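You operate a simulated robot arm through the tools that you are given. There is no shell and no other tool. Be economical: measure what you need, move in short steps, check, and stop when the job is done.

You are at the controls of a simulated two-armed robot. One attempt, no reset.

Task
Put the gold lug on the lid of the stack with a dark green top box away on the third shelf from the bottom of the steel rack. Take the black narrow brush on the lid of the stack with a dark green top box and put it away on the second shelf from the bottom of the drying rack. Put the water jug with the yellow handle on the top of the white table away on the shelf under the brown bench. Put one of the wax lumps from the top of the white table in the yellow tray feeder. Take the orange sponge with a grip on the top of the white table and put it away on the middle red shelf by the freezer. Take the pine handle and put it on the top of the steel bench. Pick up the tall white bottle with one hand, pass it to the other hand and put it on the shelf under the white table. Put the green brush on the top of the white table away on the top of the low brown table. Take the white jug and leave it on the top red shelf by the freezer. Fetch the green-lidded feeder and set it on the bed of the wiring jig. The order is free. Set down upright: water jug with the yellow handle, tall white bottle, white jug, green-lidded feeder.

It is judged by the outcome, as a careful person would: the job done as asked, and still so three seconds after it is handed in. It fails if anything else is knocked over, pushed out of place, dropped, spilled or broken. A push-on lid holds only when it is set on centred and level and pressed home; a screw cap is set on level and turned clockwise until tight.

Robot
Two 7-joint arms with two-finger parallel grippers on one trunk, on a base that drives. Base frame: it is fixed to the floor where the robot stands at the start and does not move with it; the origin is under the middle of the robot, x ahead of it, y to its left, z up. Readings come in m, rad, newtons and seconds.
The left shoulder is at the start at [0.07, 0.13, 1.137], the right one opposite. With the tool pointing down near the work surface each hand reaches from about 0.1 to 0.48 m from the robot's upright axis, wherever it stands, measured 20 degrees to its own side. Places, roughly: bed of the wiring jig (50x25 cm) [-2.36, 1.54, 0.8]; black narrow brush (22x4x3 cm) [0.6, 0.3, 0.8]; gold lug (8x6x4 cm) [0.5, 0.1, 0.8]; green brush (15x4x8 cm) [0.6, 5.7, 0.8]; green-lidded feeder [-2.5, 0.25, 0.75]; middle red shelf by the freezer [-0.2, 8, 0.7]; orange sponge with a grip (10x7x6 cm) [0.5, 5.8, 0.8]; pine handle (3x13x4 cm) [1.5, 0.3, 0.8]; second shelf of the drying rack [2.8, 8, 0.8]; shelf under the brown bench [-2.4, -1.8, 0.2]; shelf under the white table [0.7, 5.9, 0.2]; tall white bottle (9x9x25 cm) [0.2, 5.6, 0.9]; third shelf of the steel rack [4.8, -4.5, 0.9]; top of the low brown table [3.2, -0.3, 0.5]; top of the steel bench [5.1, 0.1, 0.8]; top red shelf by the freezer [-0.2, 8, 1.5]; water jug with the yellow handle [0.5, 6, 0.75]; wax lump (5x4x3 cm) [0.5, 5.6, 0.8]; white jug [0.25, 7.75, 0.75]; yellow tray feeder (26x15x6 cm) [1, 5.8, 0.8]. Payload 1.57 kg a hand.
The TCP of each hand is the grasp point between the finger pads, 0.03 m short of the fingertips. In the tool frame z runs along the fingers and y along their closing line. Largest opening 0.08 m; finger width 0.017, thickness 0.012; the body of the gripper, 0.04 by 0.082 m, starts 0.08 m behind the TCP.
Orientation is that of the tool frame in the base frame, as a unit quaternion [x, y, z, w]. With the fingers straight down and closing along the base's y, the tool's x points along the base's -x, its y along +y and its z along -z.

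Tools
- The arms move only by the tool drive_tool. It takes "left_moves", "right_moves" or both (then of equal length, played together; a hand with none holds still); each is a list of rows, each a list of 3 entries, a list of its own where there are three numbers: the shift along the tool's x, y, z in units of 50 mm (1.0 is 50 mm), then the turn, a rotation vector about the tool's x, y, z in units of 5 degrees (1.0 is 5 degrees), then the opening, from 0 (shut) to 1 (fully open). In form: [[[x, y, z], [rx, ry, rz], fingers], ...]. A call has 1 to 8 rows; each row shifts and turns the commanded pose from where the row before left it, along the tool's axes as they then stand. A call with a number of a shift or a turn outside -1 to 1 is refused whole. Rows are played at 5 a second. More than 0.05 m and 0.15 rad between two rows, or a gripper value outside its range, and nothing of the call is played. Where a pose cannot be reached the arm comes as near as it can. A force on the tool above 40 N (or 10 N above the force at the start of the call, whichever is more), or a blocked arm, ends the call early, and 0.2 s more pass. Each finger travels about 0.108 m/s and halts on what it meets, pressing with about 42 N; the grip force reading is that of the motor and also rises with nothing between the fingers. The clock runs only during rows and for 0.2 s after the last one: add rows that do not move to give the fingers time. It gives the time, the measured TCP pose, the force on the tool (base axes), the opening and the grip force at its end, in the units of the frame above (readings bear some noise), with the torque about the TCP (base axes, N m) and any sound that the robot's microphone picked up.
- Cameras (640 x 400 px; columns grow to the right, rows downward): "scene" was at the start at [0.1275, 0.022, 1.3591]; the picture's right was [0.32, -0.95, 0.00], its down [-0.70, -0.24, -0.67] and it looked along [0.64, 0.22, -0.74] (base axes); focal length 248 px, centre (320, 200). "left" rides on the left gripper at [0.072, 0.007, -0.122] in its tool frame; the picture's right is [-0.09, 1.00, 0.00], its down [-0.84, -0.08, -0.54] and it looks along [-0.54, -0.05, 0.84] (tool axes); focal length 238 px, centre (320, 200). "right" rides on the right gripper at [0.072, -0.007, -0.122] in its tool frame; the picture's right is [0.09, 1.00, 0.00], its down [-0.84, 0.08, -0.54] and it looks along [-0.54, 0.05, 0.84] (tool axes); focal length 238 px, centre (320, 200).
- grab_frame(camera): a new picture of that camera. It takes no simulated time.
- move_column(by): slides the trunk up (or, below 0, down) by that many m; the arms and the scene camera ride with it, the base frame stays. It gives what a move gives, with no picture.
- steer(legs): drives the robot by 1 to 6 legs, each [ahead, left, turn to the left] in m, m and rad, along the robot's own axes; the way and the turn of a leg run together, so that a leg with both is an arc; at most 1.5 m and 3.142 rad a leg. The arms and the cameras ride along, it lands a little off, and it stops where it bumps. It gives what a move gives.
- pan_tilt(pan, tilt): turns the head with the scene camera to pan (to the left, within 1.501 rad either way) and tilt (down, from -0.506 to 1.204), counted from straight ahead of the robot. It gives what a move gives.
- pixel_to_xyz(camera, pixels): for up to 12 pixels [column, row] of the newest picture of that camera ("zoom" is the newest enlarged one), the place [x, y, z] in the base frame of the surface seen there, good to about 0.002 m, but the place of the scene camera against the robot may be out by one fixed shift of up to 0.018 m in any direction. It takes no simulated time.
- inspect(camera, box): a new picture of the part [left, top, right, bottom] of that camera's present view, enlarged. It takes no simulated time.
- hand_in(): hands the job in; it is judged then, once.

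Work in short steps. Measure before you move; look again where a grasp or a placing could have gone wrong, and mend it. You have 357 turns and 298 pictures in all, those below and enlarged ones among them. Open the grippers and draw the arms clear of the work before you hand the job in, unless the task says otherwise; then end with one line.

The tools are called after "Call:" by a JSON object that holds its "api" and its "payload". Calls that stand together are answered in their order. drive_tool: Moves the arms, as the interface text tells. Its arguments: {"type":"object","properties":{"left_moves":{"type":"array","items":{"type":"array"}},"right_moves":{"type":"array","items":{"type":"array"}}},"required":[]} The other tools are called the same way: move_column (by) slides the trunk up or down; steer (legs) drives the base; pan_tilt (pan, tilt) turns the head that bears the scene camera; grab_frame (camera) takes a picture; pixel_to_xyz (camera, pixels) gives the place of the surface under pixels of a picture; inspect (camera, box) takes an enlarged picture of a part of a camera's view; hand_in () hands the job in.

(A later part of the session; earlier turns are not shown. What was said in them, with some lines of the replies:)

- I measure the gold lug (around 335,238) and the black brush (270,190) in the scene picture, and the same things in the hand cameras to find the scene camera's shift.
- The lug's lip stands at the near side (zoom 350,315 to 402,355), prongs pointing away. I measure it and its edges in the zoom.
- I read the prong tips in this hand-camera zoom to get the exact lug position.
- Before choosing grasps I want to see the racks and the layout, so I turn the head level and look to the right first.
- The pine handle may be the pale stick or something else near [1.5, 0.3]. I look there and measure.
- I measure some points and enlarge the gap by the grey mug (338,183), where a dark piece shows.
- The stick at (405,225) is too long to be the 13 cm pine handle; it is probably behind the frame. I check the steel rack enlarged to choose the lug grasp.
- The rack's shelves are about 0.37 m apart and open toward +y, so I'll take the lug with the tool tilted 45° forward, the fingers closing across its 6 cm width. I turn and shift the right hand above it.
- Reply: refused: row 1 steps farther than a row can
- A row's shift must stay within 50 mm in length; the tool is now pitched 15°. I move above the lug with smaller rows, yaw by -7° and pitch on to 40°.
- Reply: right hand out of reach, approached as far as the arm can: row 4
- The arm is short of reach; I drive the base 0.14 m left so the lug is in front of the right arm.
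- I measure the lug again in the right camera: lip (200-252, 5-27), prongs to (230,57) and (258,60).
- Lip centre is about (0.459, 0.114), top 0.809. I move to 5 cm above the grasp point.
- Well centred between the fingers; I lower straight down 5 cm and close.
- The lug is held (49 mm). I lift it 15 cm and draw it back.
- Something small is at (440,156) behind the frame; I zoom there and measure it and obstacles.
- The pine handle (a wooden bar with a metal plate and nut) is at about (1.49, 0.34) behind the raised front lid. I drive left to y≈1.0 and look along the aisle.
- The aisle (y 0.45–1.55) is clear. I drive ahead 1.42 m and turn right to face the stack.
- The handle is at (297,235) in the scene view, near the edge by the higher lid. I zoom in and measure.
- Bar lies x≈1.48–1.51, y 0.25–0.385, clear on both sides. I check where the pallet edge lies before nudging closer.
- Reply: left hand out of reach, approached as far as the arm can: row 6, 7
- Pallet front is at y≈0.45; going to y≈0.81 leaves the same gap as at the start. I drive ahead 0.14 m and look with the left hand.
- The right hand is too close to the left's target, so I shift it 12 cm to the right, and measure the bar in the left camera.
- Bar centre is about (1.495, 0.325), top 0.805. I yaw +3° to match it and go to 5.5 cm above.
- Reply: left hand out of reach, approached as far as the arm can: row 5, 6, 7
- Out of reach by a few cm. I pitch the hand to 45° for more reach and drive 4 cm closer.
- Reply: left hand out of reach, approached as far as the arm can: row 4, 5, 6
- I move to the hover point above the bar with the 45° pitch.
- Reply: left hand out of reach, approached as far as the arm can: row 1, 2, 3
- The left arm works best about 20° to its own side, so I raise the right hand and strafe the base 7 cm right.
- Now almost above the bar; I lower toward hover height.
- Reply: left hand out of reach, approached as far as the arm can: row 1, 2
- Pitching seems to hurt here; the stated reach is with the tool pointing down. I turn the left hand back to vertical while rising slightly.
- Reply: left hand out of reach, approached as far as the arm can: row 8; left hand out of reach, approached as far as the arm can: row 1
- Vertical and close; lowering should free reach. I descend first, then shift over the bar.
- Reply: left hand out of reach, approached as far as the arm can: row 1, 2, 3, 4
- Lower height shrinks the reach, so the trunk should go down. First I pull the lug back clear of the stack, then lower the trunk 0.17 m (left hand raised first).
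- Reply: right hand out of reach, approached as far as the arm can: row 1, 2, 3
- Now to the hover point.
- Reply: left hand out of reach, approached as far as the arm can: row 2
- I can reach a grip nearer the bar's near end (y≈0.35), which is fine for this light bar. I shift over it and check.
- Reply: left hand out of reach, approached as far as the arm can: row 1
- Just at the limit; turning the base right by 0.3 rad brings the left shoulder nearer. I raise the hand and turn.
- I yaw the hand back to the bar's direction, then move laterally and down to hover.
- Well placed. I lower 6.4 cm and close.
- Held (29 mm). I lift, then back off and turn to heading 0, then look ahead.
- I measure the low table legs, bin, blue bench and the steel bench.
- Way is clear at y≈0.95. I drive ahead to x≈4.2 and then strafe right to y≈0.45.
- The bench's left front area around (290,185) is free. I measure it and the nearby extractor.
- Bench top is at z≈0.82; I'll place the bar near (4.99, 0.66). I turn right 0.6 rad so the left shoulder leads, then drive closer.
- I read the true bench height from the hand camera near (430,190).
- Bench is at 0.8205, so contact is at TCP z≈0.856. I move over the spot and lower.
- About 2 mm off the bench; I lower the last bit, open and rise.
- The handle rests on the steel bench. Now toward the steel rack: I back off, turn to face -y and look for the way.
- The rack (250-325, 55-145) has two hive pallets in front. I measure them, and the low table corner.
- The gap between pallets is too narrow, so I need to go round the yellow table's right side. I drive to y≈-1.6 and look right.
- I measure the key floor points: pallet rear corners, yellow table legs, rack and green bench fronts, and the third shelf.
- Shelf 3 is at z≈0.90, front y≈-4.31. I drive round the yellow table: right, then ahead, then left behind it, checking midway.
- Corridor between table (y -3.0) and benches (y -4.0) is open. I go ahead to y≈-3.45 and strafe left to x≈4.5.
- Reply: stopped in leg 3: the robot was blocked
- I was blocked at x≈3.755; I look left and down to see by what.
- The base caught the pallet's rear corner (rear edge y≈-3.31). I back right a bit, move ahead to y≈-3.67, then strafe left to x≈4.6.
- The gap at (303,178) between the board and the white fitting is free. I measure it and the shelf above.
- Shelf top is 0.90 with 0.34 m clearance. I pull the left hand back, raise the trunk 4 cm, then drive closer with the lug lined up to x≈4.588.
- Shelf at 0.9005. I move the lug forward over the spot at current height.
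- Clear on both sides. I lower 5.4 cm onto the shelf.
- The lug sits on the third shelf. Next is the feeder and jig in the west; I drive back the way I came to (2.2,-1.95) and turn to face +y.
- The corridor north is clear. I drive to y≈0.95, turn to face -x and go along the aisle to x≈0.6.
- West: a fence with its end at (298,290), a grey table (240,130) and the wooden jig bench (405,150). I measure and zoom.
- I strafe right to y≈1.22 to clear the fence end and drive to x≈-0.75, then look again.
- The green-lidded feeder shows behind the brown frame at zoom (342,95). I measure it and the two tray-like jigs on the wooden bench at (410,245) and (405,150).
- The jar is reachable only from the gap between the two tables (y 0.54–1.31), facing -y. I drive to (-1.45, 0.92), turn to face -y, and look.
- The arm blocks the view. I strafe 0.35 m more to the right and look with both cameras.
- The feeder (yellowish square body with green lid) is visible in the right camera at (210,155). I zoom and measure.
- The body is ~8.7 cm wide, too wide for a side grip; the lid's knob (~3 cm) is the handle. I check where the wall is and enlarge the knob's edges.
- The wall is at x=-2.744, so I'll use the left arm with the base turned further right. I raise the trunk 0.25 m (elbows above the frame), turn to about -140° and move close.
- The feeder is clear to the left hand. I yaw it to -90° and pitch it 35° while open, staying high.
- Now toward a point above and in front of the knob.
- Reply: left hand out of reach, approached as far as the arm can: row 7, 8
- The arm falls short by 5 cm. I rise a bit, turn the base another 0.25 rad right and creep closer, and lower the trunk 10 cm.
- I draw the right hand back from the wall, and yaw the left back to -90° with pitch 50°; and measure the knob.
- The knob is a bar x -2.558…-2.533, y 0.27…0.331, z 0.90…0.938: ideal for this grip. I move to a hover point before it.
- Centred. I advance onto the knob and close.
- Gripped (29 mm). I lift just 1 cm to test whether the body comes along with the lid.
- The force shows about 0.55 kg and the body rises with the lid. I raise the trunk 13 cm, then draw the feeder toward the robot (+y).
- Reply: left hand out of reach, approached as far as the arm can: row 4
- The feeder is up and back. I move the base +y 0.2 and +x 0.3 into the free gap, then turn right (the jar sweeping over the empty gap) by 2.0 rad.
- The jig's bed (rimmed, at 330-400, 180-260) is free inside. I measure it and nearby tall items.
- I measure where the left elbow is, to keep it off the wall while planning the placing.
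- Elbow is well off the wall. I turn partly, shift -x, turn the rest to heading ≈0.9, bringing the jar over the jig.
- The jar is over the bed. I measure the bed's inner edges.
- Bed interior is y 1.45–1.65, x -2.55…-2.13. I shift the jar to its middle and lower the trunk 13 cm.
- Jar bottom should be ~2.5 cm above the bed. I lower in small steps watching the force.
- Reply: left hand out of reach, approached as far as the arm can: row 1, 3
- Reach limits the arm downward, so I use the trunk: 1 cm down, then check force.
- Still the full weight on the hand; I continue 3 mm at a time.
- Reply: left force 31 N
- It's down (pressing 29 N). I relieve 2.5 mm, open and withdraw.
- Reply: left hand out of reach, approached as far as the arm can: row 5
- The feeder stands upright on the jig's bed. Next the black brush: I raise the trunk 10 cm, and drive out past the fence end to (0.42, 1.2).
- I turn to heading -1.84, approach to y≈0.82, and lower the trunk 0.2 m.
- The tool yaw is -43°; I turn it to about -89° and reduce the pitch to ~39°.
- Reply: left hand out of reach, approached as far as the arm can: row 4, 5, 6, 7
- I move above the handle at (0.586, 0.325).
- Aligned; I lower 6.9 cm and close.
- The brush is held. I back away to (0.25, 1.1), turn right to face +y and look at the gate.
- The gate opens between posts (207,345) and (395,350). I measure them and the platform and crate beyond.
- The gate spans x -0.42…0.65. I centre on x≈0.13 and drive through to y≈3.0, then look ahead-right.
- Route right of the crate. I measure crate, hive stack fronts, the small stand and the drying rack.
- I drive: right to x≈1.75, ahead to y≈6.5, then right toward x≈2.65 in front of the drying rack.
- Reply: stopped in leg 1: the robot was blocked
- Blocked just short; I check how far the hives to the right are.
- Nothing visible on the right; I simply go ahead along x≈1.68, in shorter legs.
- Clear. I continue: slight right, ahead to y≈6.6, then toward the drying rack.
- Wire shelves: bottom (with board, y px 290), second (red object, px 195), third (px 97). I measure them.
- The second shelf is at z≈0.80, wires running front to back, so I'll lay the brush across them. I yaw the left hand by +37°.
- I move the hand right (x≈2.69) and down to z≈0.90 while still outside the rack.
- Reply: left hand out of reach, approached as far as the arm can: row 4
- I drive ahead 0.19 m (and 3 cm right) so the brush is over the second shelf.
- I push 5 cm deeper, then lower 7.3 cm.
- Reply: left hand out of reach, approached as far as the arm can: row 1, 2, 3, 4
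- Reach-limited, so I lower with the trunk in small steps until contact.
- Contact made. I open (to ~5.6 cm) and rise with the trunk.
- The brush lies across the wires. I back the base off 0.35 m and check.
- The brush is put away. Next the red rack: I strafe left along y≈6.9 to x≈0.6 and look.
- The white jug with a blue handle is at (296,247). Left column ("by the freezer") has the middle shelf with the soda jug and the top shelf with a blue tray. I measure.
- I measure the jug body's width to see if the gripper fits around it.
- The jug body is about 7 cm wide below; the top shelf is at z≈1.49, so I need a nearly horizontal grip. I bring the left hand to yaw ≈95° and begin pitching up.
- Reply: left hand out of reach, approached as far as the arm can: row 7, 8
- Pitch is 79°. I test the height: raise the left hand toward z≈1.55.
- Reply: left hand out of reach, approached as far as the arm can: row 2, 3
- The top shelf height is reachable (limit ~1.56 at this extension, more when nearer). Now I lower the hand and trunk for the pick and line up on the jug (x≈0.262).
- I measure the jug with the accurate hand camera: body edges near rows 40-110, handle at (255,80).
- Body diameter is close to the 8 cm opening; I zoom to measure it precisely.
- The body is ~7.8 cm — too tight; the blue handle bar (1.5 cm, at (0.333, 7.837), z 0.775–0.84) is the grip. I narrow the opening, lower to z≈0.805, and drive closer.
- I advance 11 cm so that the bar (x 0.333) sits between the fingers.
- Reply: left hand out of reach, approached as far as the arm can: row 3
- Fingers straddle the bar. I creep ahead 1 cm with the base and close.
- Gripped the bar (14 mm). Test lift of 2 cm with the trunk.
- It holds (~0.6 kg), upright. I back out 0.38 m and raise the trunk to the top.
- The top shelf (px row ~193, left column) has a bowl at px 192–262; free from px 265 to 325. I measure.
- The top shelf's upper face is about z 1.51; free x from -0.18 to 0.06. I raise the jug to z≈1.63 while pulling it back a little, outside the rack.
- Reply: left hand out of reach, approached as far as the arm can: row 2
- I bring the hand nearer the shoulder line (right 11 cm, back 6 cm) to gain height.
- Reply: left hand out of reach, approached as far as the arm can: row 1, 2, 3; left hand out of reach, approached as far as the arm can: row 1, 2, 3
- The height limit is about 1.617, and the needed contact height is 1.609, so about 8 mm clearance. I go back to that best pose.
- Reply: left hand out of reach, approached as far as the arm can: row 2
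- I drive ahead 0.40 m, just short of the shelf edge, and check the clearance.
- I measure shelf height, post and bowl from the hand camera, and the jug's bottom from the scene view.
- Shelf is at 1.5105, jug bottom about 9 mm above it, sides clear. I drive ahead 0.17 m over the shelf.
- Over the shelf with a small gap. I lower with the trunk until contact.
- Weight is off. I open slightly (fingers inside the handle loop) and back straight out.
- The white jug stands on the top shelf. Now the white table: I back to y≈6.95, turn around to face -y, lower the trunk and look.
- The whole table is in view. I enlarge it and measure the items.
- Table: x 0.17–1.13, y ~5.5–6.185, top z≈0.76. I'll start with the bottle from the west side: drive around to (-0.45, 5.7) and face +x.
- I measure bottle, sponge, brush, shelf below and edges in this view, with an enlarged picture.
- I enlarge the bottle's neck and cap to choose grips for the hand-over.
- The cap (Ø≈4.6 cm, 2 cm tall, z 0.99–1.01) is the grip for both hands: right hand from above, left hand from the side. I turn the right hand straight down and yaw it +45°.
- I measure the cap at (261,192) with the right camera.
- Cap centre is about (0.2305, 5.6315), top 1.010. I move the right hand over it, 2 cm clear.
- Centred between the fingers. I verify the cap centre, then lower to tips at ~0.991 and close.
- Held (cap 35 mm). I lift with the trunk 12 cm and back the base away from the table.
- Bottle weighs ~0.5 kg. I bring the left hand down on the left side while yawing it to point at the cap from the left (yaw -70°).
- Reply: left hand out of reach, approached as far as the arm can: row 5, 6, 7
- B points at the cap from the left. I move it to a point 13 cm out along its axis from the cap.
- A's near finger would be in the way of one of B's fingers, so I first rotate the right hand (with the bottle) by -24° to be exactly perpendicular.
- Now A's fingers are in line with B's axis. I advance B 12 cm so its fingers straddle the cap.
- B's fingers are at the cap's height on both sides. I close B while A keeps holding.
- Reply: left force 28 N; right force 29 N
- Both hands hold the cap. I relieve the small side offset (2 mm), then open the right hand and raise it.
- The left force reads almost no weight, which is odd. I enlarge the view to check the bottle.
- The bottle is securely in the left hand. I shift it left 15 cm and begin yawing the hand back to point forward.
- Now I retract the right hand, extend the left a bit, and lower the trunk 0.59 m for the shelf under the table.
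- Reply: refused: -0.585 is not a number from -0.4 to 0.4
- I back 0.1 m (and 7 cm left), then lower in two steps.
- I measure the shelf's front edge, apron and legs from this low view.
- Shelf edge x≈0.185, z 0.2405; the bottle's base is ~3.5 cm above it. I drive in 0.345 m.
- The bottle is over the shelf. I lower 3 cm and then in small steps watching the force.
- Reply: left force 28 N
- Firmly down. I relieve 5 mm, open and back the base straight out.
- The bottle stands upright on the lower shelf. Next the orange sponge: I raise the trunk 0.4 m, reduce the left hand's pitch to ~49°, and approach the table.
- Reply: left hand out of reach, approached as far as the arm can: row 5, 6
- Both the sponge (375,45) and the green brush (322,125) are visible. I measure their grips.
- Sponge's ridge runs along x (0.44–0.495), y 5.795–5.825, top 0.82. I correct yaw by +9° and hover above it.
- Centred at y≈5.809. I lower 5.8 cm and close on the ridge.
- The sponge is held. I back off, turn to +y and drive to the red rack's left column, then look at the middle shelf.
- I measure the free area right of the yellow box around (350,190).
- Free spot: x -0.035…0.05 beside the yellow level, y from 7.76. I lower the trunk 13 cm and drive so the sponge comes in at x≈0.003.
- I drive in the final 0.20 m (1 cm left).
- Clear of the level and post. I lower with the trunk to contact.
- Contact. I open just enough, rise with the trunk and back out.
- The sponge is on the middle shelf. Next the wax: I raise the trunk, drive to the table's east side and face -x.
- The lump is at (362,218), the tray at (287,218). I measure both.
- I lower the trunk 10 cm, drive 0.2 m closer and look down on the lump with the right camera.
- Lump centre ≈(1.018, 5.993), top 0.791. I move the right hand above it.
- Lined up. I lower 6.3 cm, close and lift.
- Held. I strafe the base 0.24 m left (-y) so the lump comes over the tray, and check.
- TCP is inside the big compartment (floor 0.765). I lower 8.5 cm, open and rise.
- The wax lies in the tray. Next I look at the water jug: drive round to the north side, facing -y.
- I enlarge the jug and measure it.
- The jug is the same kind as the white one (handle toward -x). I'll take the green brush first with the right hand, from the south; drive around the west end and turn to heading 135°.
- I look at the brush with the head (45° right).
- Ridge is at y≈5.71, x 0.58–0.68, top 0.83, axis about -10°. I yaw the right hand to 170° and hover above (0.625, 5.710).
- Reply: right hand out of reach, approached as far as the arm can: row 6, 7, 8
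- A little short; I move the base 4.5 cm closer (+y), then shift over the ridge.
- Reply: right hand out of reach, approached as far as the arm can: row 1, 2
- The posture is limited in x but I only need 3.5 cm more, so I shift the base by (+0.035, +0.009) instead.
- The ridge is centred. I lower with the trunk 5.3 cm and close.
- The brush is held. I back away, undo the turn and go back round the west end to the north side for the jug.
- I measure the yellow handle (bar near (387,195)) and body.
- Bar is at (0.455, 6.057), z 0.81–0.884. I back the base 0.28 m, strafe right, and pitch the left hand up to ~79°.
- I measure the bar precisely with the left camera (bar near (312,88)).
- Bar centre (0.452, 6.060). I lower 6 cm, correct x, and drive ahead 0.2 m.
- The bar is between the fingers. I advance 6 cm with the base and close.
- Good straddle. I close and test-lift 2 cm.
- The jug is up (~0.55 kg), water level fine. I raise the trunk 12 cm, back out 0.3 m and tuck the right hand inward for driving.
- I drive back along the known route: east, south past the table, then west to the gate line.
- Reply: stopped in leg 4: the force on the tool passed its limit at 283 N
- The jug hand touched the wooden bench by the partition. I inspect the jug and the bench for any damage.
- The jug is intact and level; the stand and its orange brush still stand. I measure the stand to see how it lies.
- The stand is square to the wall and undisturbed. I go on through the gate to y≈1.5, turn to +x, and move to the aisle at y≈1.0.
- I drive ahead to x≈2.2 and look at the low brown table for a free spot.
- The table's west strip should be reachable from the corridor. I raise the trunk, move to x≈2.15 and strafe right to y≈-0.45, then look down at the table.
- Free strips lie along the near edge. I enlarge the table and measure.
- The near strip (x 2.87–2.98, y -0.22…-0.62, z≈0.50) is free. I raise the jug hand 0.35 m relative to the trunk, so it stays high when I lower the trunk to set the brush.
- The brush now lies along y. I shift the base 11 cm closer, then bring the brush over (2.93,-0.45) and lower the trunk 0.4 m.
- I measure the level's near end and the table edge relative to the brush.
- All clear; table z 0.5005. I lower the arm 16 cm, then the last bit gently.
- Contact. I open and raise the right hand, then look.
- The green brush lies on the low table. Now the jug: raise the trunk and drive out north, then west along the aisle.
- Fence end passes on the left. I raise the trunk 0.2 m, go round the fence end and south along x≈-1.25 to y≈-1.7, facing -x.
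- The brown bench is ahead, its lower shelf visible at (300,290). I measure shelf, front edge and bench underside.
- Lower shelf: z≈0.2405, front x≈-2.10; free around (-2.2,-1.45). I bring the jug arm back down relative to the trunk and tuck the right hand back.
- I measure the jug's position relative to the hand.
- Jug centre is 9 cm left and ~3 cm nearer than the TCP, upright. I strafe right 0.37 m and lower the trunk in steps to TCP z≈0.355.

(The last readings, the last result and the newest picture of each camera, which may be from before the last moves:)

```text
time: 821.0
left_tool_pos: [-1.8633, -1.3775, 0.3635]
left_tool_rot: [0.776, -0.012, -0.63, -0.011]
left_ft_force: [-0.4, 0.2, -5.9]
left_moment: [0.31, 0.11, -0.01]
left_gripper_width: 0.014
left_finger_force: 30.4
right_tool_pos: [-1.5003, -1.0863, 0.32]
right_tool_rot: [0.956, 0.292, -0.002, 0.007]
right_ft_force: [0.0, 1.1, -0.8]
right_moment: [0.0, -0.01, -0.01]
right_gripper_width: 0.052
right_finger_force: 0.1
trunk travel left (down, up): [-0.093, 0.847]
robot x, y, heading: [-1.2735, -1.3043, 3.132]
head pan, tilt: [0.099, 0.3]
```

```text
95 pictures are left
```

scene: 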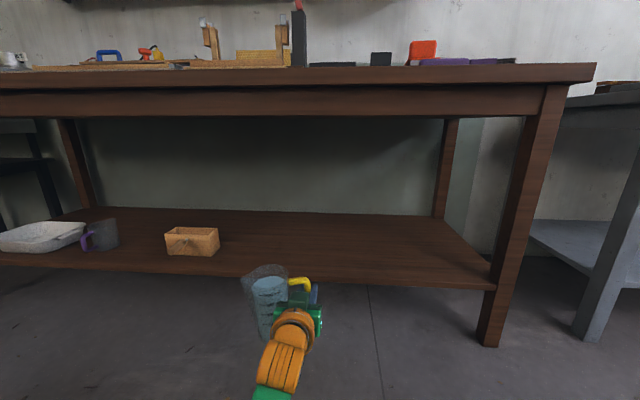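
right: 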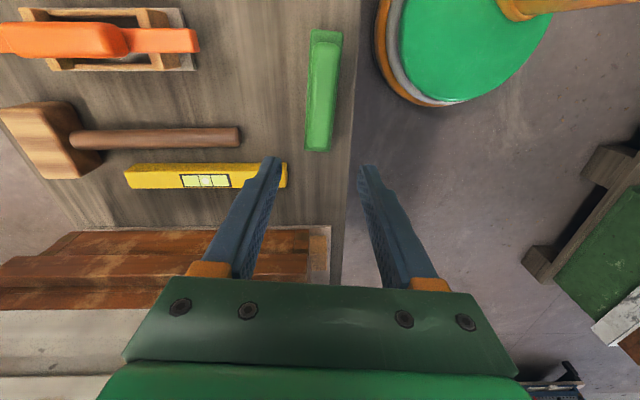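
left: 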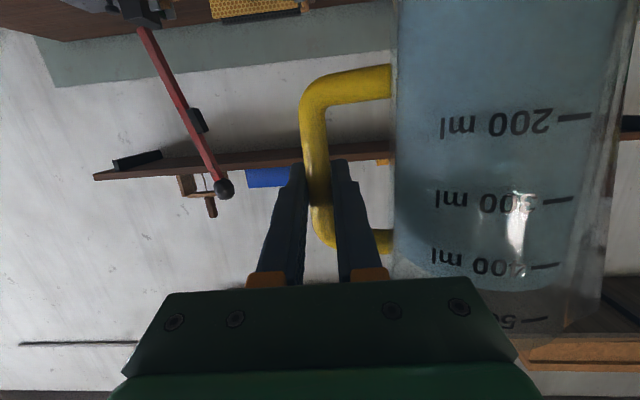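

Clear view: the shelf is open there. I confirm the shelf's edge and drive in 0.33 m.

Call:
{"api": "pixel_to_xyz", "payload": {"camera": "scene", "pixels": [[360, 280], [360, 270], [360, 285], [350, 105], [205, 240], [270, 330]]}}

Call:
{"api": "steer", "payload": {"legs": [[0.33, 0.0, 0.0]]}}

Call:
{"api": "grab_frame", "payload": {"camera": "scene"}}

```text
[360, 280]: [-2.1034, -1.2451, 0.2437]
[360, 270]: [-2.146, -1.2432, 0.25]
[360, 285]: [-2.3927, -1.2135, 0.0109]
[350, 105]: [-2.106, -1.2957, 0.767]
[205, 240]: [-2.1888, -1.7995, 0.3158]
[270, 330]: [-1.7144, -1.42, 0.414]
```

```text
time: 823.2
left_tool_pos: [-2.1969, -1.3738, 0.3627]
left_tool_rot: [0.776, -0.012, -0.63, -0.01]
left_ft_force: [-0.6, 0.2, -5.5]
left_moment: [0.34, 0.1, 0.02]
left_gripper_width: 0.0141
left_finger_force: 29.8
right_tool_pos: [-1.8334, -1.0828, 0.3191]
right_tool_rot: [0.957, 0.291, -0.002, 0.008]
right_ft_force: [0.9, -0.1, 0.0]
right_moment: [-0.02, 0.0, -0.02]
right_gripper_width: 0.0519
right_finger_force: 0.1
trunk travel left (down, up): [-0.093, 0.847]
robot x, y, heading: [-1.6091, -1.2991, 3.128]
head pan, tilt: [0.099, 0.3]
```

```text
94 pictures are left
```

scene: 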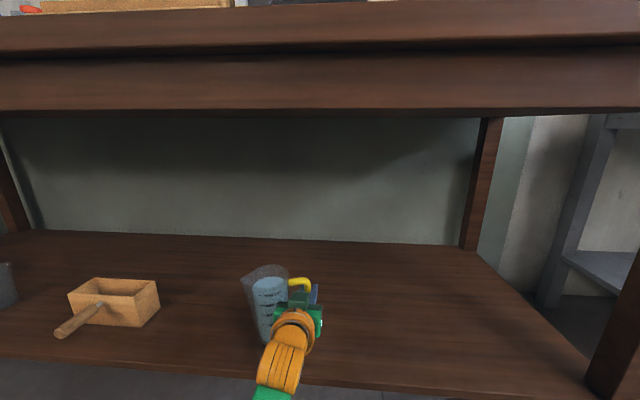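

I go 2 cm deeper and lower until contact.

Call:
{"api": "steer", "payload": {"legs": [[0.02, 0.0, 0.0]]}}

Call:
{"api": "move_column", "payload": {"by": -0.033}}

Call:
{"api": "move_column", "payload": {"by": -0.004}}

Call:
{"api": "move_column", "payload": {"by": -0.003}}

```text
time: 824.0
left_tool_pos: [-2.2162, -1.3746, 0.3625]
left_tool_rot: [0.776, -0.012, -0.63, -0.011]
left_ft_force: [0.6, 0.1, -5.1]
left_moment: [0.32, 0.1, 0.03]
left_gripper_width: 0.0137
left_finger_force: 30.6
right_tool_pos: [-1.8535, -1.0827, 0.3202]
right_tool_rot: [0.957, 0.291, -0.003, 0.008]
right_ft_force: [-0.7, 0.1, -0.5]
right_moment: [0.05, 0.0, 0.03]
right_gripper_width: 0.0523
right_finger_force: 0.1
trunk travel left (down, up): [-0.093, 0.847]
robot x, y, heading: [-1.6269, -1.3038, 3.128]
head pan, tilt: [0.099, 0.3]
```

```text
time: 824.8
left_tool_pos: [-2.2159, -1.3724, 0.3338]
left_tool_rot: [0.773, -0.012, -0.634, -0.01]
left_ft_force: [-3.0, 4.1, 8.4]
left_moment: [-0.25, -0.37, 0.01]
left_gripper_width: 0.0137
left_finger_force: 30.5
right_tool_pos: [-1.8518, -1.0816, 0.2871]
right_tool_rot: [0.956, 0.292, -0.004, 0.008]
right_ft_force: [0.6, 0.2, -1.3]
right_moment: [0.01, -0.01, 0.03]
right_gripper_width: 0.0519
right_finger_force: 0.0
trunk travel left (down, up): [-0.06, 0.88]
robot x, y, heading: [-1.6244, -1.303, 3.125]
head pan, tilt: [0.099, 0.3]
```

```text
time: 825.3
left_tool_pos: [-2.2137, -1.3736, 0.331]
left_tool_rot: [0.774, -0.013, -0.633, -0.01]
left_ft_force: [-5.4, 8.3, 19.5]
left_moment: [-0.39, -0.48, 0.02]
left_gripper_width: 0.014
left_finger_force: 30.2
right_tool_pos: [-1.8526, -1.0808, 0.2847]
right_tool_rot: [0.956, 0.292, -0.005, 0.007]
right_ft_force: [-0.1, -0.6, 0.0]
right_moment: [-0.06, -0.01, 0.0]
right_gripper_width: 0.052
right_finger_force: 0.1
trunk travel left (down, up): [-0.056, 0.884]
robot x, y, heading: [-1.6255, -1.3029, 3.129]
head pan, tilt: [0.099, 0.3]
```

```text
time: 825.8
left_tool_pos: [-2.2139, -1.3726, 0.3283]
left_tool_rot: [0.773, -0.014, -0.634, -0.011]
left_ft_force: [-6.3, 8.0, 21.1]
left_moment: [-0.34, -0.19, -0.04]
left_gripper_width: 0.0141
left_finger_force: 30.4
right_tool_pos: [-1.8528, -1.0818, 0.2811]
right_tool_rot: [0.956, 0.292, -0.006, 0.007]
right_ft_force: [-0.5, -0.3, 0.7]
right_moment: [0.04, 0.0, -0.02]
right_gripper_width: 0.0523
right_finger_force: 0.1
trunk travel left (down, up): [-0.053, 0.887]
robot x, y, heading: [-1.6288, -1.3021, 3.128]
head pan, tilt: [0.099, 0.3]
```

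The jug was slightly tilted and is levelling as it touches. I lower 4 mm more and check the picture.

Call:
{"api": "move_column", "payload": {"by": -0.003}}

Call:
{"api": "inspect", "payload": {"camera": "scene", "box": [200, 230, 380, 390]}}

Call:
{"api": "grab_frame", "payload": {"camera": "left"}}

```text
time: 826.3
left_tool_pos: [-2.2144, -1.3727, 0.3257]
left_tool_rot: [0.773, -0.014, -0.635, -0.011]
left_ft_force: [-3.9, 7.0, 23.2]
left_moment: [-0.34, -0.04, -0.04]
left_gripper_width: 0.0139
left_finger_force: 30.7
right_tool_pos: [-1.8528, -1.0823, 0.2792]
right_tool_rot: [0.956, 0.292, -0.007, 0.008]
right_ft_force: [0.3, -1.1, 0.5]
right_moment: [-0.04, 0.01, -0.04]
right_gripper_width: 0.052
right_finger_force: 0.1
trunk travel left (down, up): [-0.05, 0.89]
robot x, y, heading: [-1.6262, -1.301, 3.132]
head pan, tilt: [0.099, 0.3]
```

```text
2.50 times, centred on (290, 310) of scene
```

zoom: 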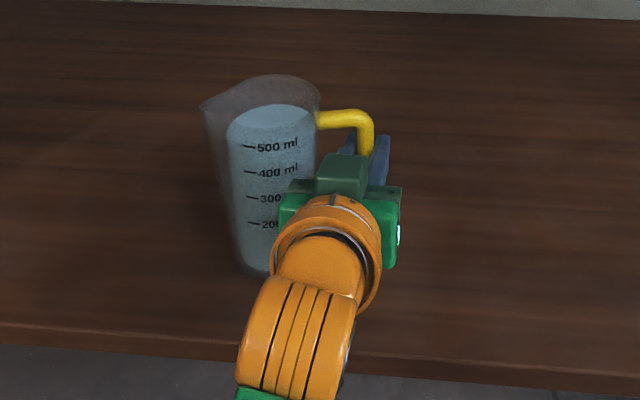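

```text
92 pictures are left
```

left: 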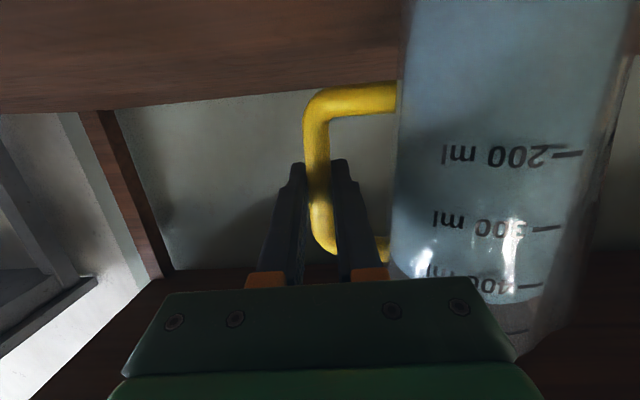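

Nearly level. I lower 2 mm more, then open slowly a little.

Call:
{"api": "move_column", "payload": {"by": -0.002}}

Call:
{"api": "drive_tool", "payload": {"left_moves": [[[0, 0, 0], [0, 0, 0], 0.2], [[0, 0, 0], [0, 0, 0], 0.3], [[0, 0, 0], [0, 0, 0], 0.4], [[0, 0, 0], [0, 0, 0], 0.4]]}}

Call:
{"api": "grab_frame", "payload": {"camera": "left"}}

Call:
{"api": "inspect", "payload": {"camera": "scene", "box": [200, 230, 380, 390]}}

```text
time: 826.9
left_tool_pos: [-2.214, -1.3743, 0.3239]
left_tool_rot: [0.773, -0.014, -0.634, -0.011]
left_ft_force: [-2.9, 7.8, 23.3]
left_moment: [-0.37, 0.01, -0.04]
left_gripper_width: 0.014
left_finger_force: 30.2
right_tool_pos: [-1.8516, -1.0815, 0.2772]
right_tool_rot: [0.956, 0.292, -0.006, 0.007]
right_ft_force: [-0.7, 0.0, 0.4]
right_moment: [0.0, -0.02, 0.01]
right_gripper_width: 0.052
right_finger_force: 0.1
trunk travel left (down, up): [-0.048, 0.892]
robot x, y, heading: [-1.6277, -1.2993, 3.132]
head pan, tilt: [0.099, 0.3]
```

```text
time: 827.9
left_tool_pos: [-2.2153, -1.3729, 0.3192]
left_tool_rot: [0.776, -0.013, -0.63, -0.011]
left_ft_force: [-0.5, 0.4, 0.4]
left_moment: [-0.03, 0.03, 0.01]
left_gripper_width: 0.0319
left_finger_force: 0.0
right_tool_pos: [-1.8529, -1.081, 0.2753]
right_tool_rot: [0.956, 0.292, -0.003, 0.008]
right_ft_force: [0.5, -0.3, -0.4]
right_moment: [0.01, 0.01, 0.0]
right_gripper_width: 0.052
right_finger_force: 0.0
trunk travel left (down, up): [-0.048, 0.892]
robot x, y, heading: [-1.625, -1.3064, 3.128]
head pan, tilt: [0.099, 0.3]
```

```text
91 pictures are left
```

left: 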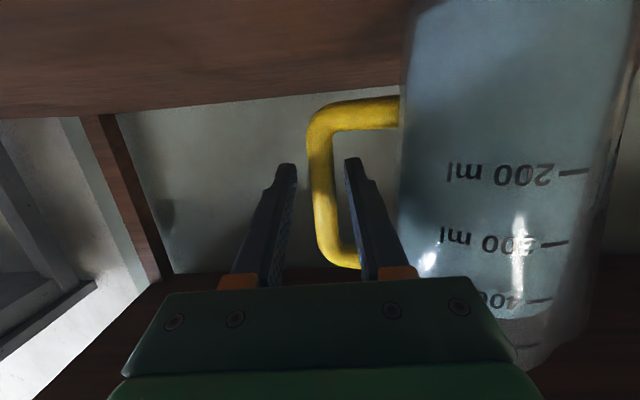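

```text
2.50 times, centred on (290, 310) of scene
```

zoom: 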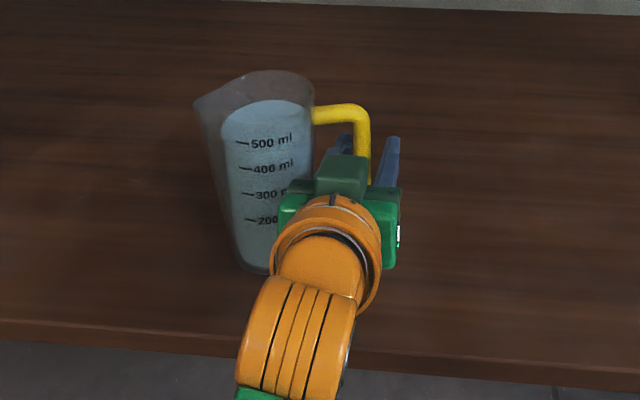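

The jug stands upright on its own. I withdraw straight back with the arm first (12 cm), then back the base.

Call:
{"api": "drive_tool", "payload": {"left_moves": [[[0.152, 0, -0.784], [0, 0, 0], 0.4], [[0.152, 0, -0.784], [0, 0, 0], 0.4], [[0.152, 0, -0.784], [0, 0, 0], 0.4], [[0, 0, 0], [0, 0, 0], 0.4]]}}

Call:
{"api": "steer", "payload": {"legs": [[-0.35, 0.0, 0.0]]}}

Call:
{"api": "grab_frame", "payload": {"camera": "scene"}}

```text
time: 828.7
left_tool_pos: [-2.1144, -1.3883, 0.4211]
left_tool_rot: [-0.691, 0.017, 0.722, -0.013]
left_ft_force: [0.2, 0.6, -0.5]
left_moment: [-0.03, -0.02, -0.02]
left_gripper_width: 0.0324
left_finger_force: 0.0
right_tool_pos: [-1.8525, -1.0826, 0.2777]
right_tool_rot: [0.957, 0.291, -0.006, 0.008]
right_ft_force: [-0.2, -0.1, 0.2]
right_moment: [-0.01, 0.03, -0.02]
right_gripper_width: 0.0518
right_finger_force: 0.1
trunk travel left (down, up): [-0.048, 0.892]
robot x, y, heading: [-1.6267, -1.3015, 3.127]
head pan, tilt: [0.099, 0.3]
stopped in row 4 (left hand): the arm was blocked; the commanded pose is now the measured one
```

```text
time: 830.9
left_tool_pos: [-1.7661, -1.3923, 0.421]
left_tool_rot: [-0.691, 0.017, 0.722, -0.014]
left_ft_force: [-0.6, 0.0, -0.4]
left_moment: [-0.02, -0.01, -0.04]
left_gripper_width: 0.032
left_finger_force: 0.0
right_tool_pos: [-1.5053, -1.0864, 0.2754]
right_tool_rot: [0.956, 0.292, -0.006, 0.008]
right_ft_force: [-0.6, 0.1, 0.0]
right_moment: [0.0, -0.03, -0.02]
right_gripper_width: 0.0521
right_finger_force: 0.2
trunk travel left (down, up): [-0.048, 0.892]
robot x, y, heading: [-1.2796, -1.3043, 3.135]
head pan, tilt: [0.099, 0.3]
```

```text
89 pictures are left
```

scene: 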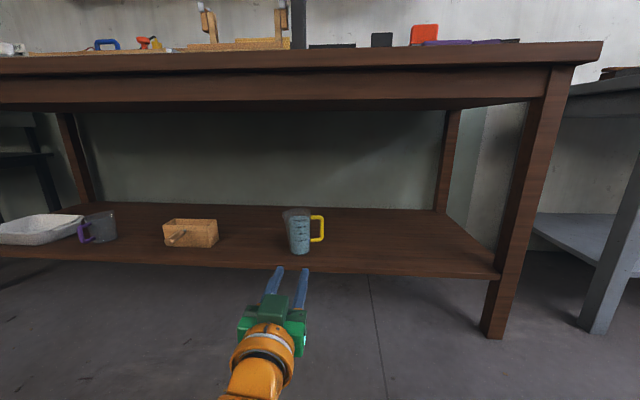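

The jug stands on the lower shelf. I zoom to verify it is upright.

Call:
{"api": "inspect", "payload": {"camera": "scene", "box": [250, 190, 360, 280]}}

Call:
{"api": "move_column", "payload": {"by": 0.4}}

```text
4.44 times, centred on (305, 235) of scene
```

zoom: 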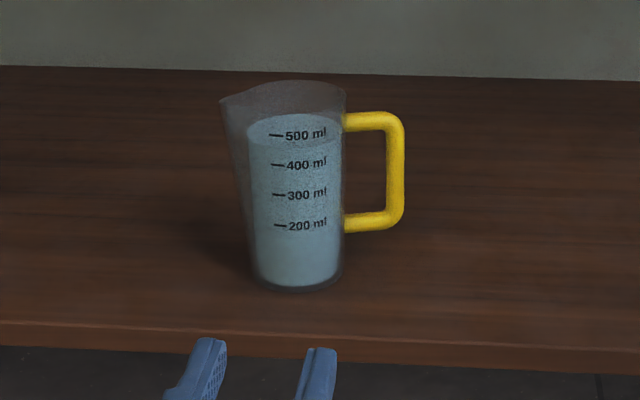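

```text
time: 834.8
left_tool_pos: [-1.7675, -1.3946, 0.8189]
left_tool_rot: [-0.693, 0.017, 0.721, -0.014]
left_ft_force: [-1.2, 0.3, 0.7]
left_moment: [-0.01, 0.02, -0.01]
left_gripper_width: 0.032
left_finger_force: 0.0
right_tool_pos: [-1.5051, -1.0869, 0.6762]
right_tool_rot: [0.957, 0.292, -0.004, 0.008]
right_ft_force: [0.2, 0.2, 0.0]
right_moment: [-0.01, 0.02, -0.04]
right_gripper_width: 0.0518
right_finger_force: 0.0
trunk travel left (down, up): [-0.448, 0.492]
robot x, y, heading: [-1.2754, -1.3101, 3.131]
head pan, tilt: [0.099, 0.3]
```

All ten jobs are done. I open both grippers fully, clear of everything.

Call:
{"api": "drive_tool", "payload": {"left_moves": [[[0, 0, 0], [0, 0, 0], 1], [[0, 0, 0], [0, 0, 0], 1], [[0, 0, 0], [0, 0, 0], 1]], "right_moves": [[[0, 0, 0], [0, 0, 0], 1], [[0, 0, 0], [0, 0, 0], 1], [[0, 0, 0], [0, 0, 0], 1]]}}

Call:
{"api": "grab_frame", "payload": {"camera": "scene"}}

```text
time: 835.6
left_tool_pos: [-1.7678, -1.3947, 0.8192]
left_tool_rot: [-0.693, 0.015, 0.72, -0.014]
left_ft_force: [-0.1, 0.0, 0.4]
left_moment: [-0.03, 0.01, -0.03]
left_gripper_width: 0.08
left_finger_force: 0.0
right_tool_pos: [-1.5043, -1.0866, 0.6762]
right_tool_rot: [0.957, 0.291, -0.003, 0.007]
right_ft_force: [0.0, -0.2, -0.3]
right_moment: [-0.03, 0.0, 0.02]
right_gripper_width: 0.08
right_finger_force: 0.1
trunk travel left (down, up): [-0.448, 0.492]
robot x, y, heading: [-1.2764, -1.3078, 3.131]
head pan, tilt: [0.099, 0.3]
```

```text
87 pictures are left
```

scene: 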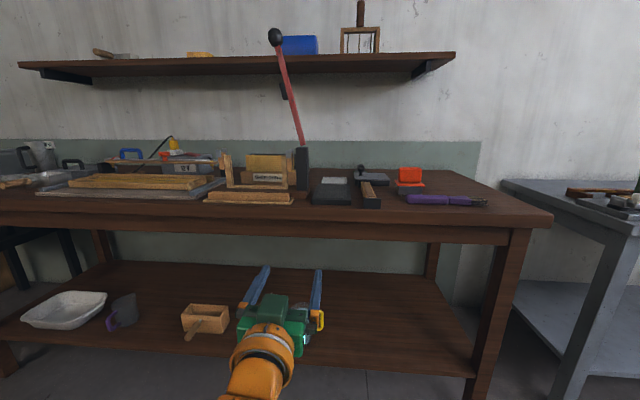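

Everything is in place and the hands are empty and clear, so I hand the job in.

Call:
{"api": "hand_in", "payload": {}}

```text
The job is handed in.
```

All ten items are where you asked and the job is handed in; along the way the base bumped a hive pallet and then something unseen near the partition, and the jug hand hit the same spot hard (283 N), but I saw nothing knocked over or spilled.
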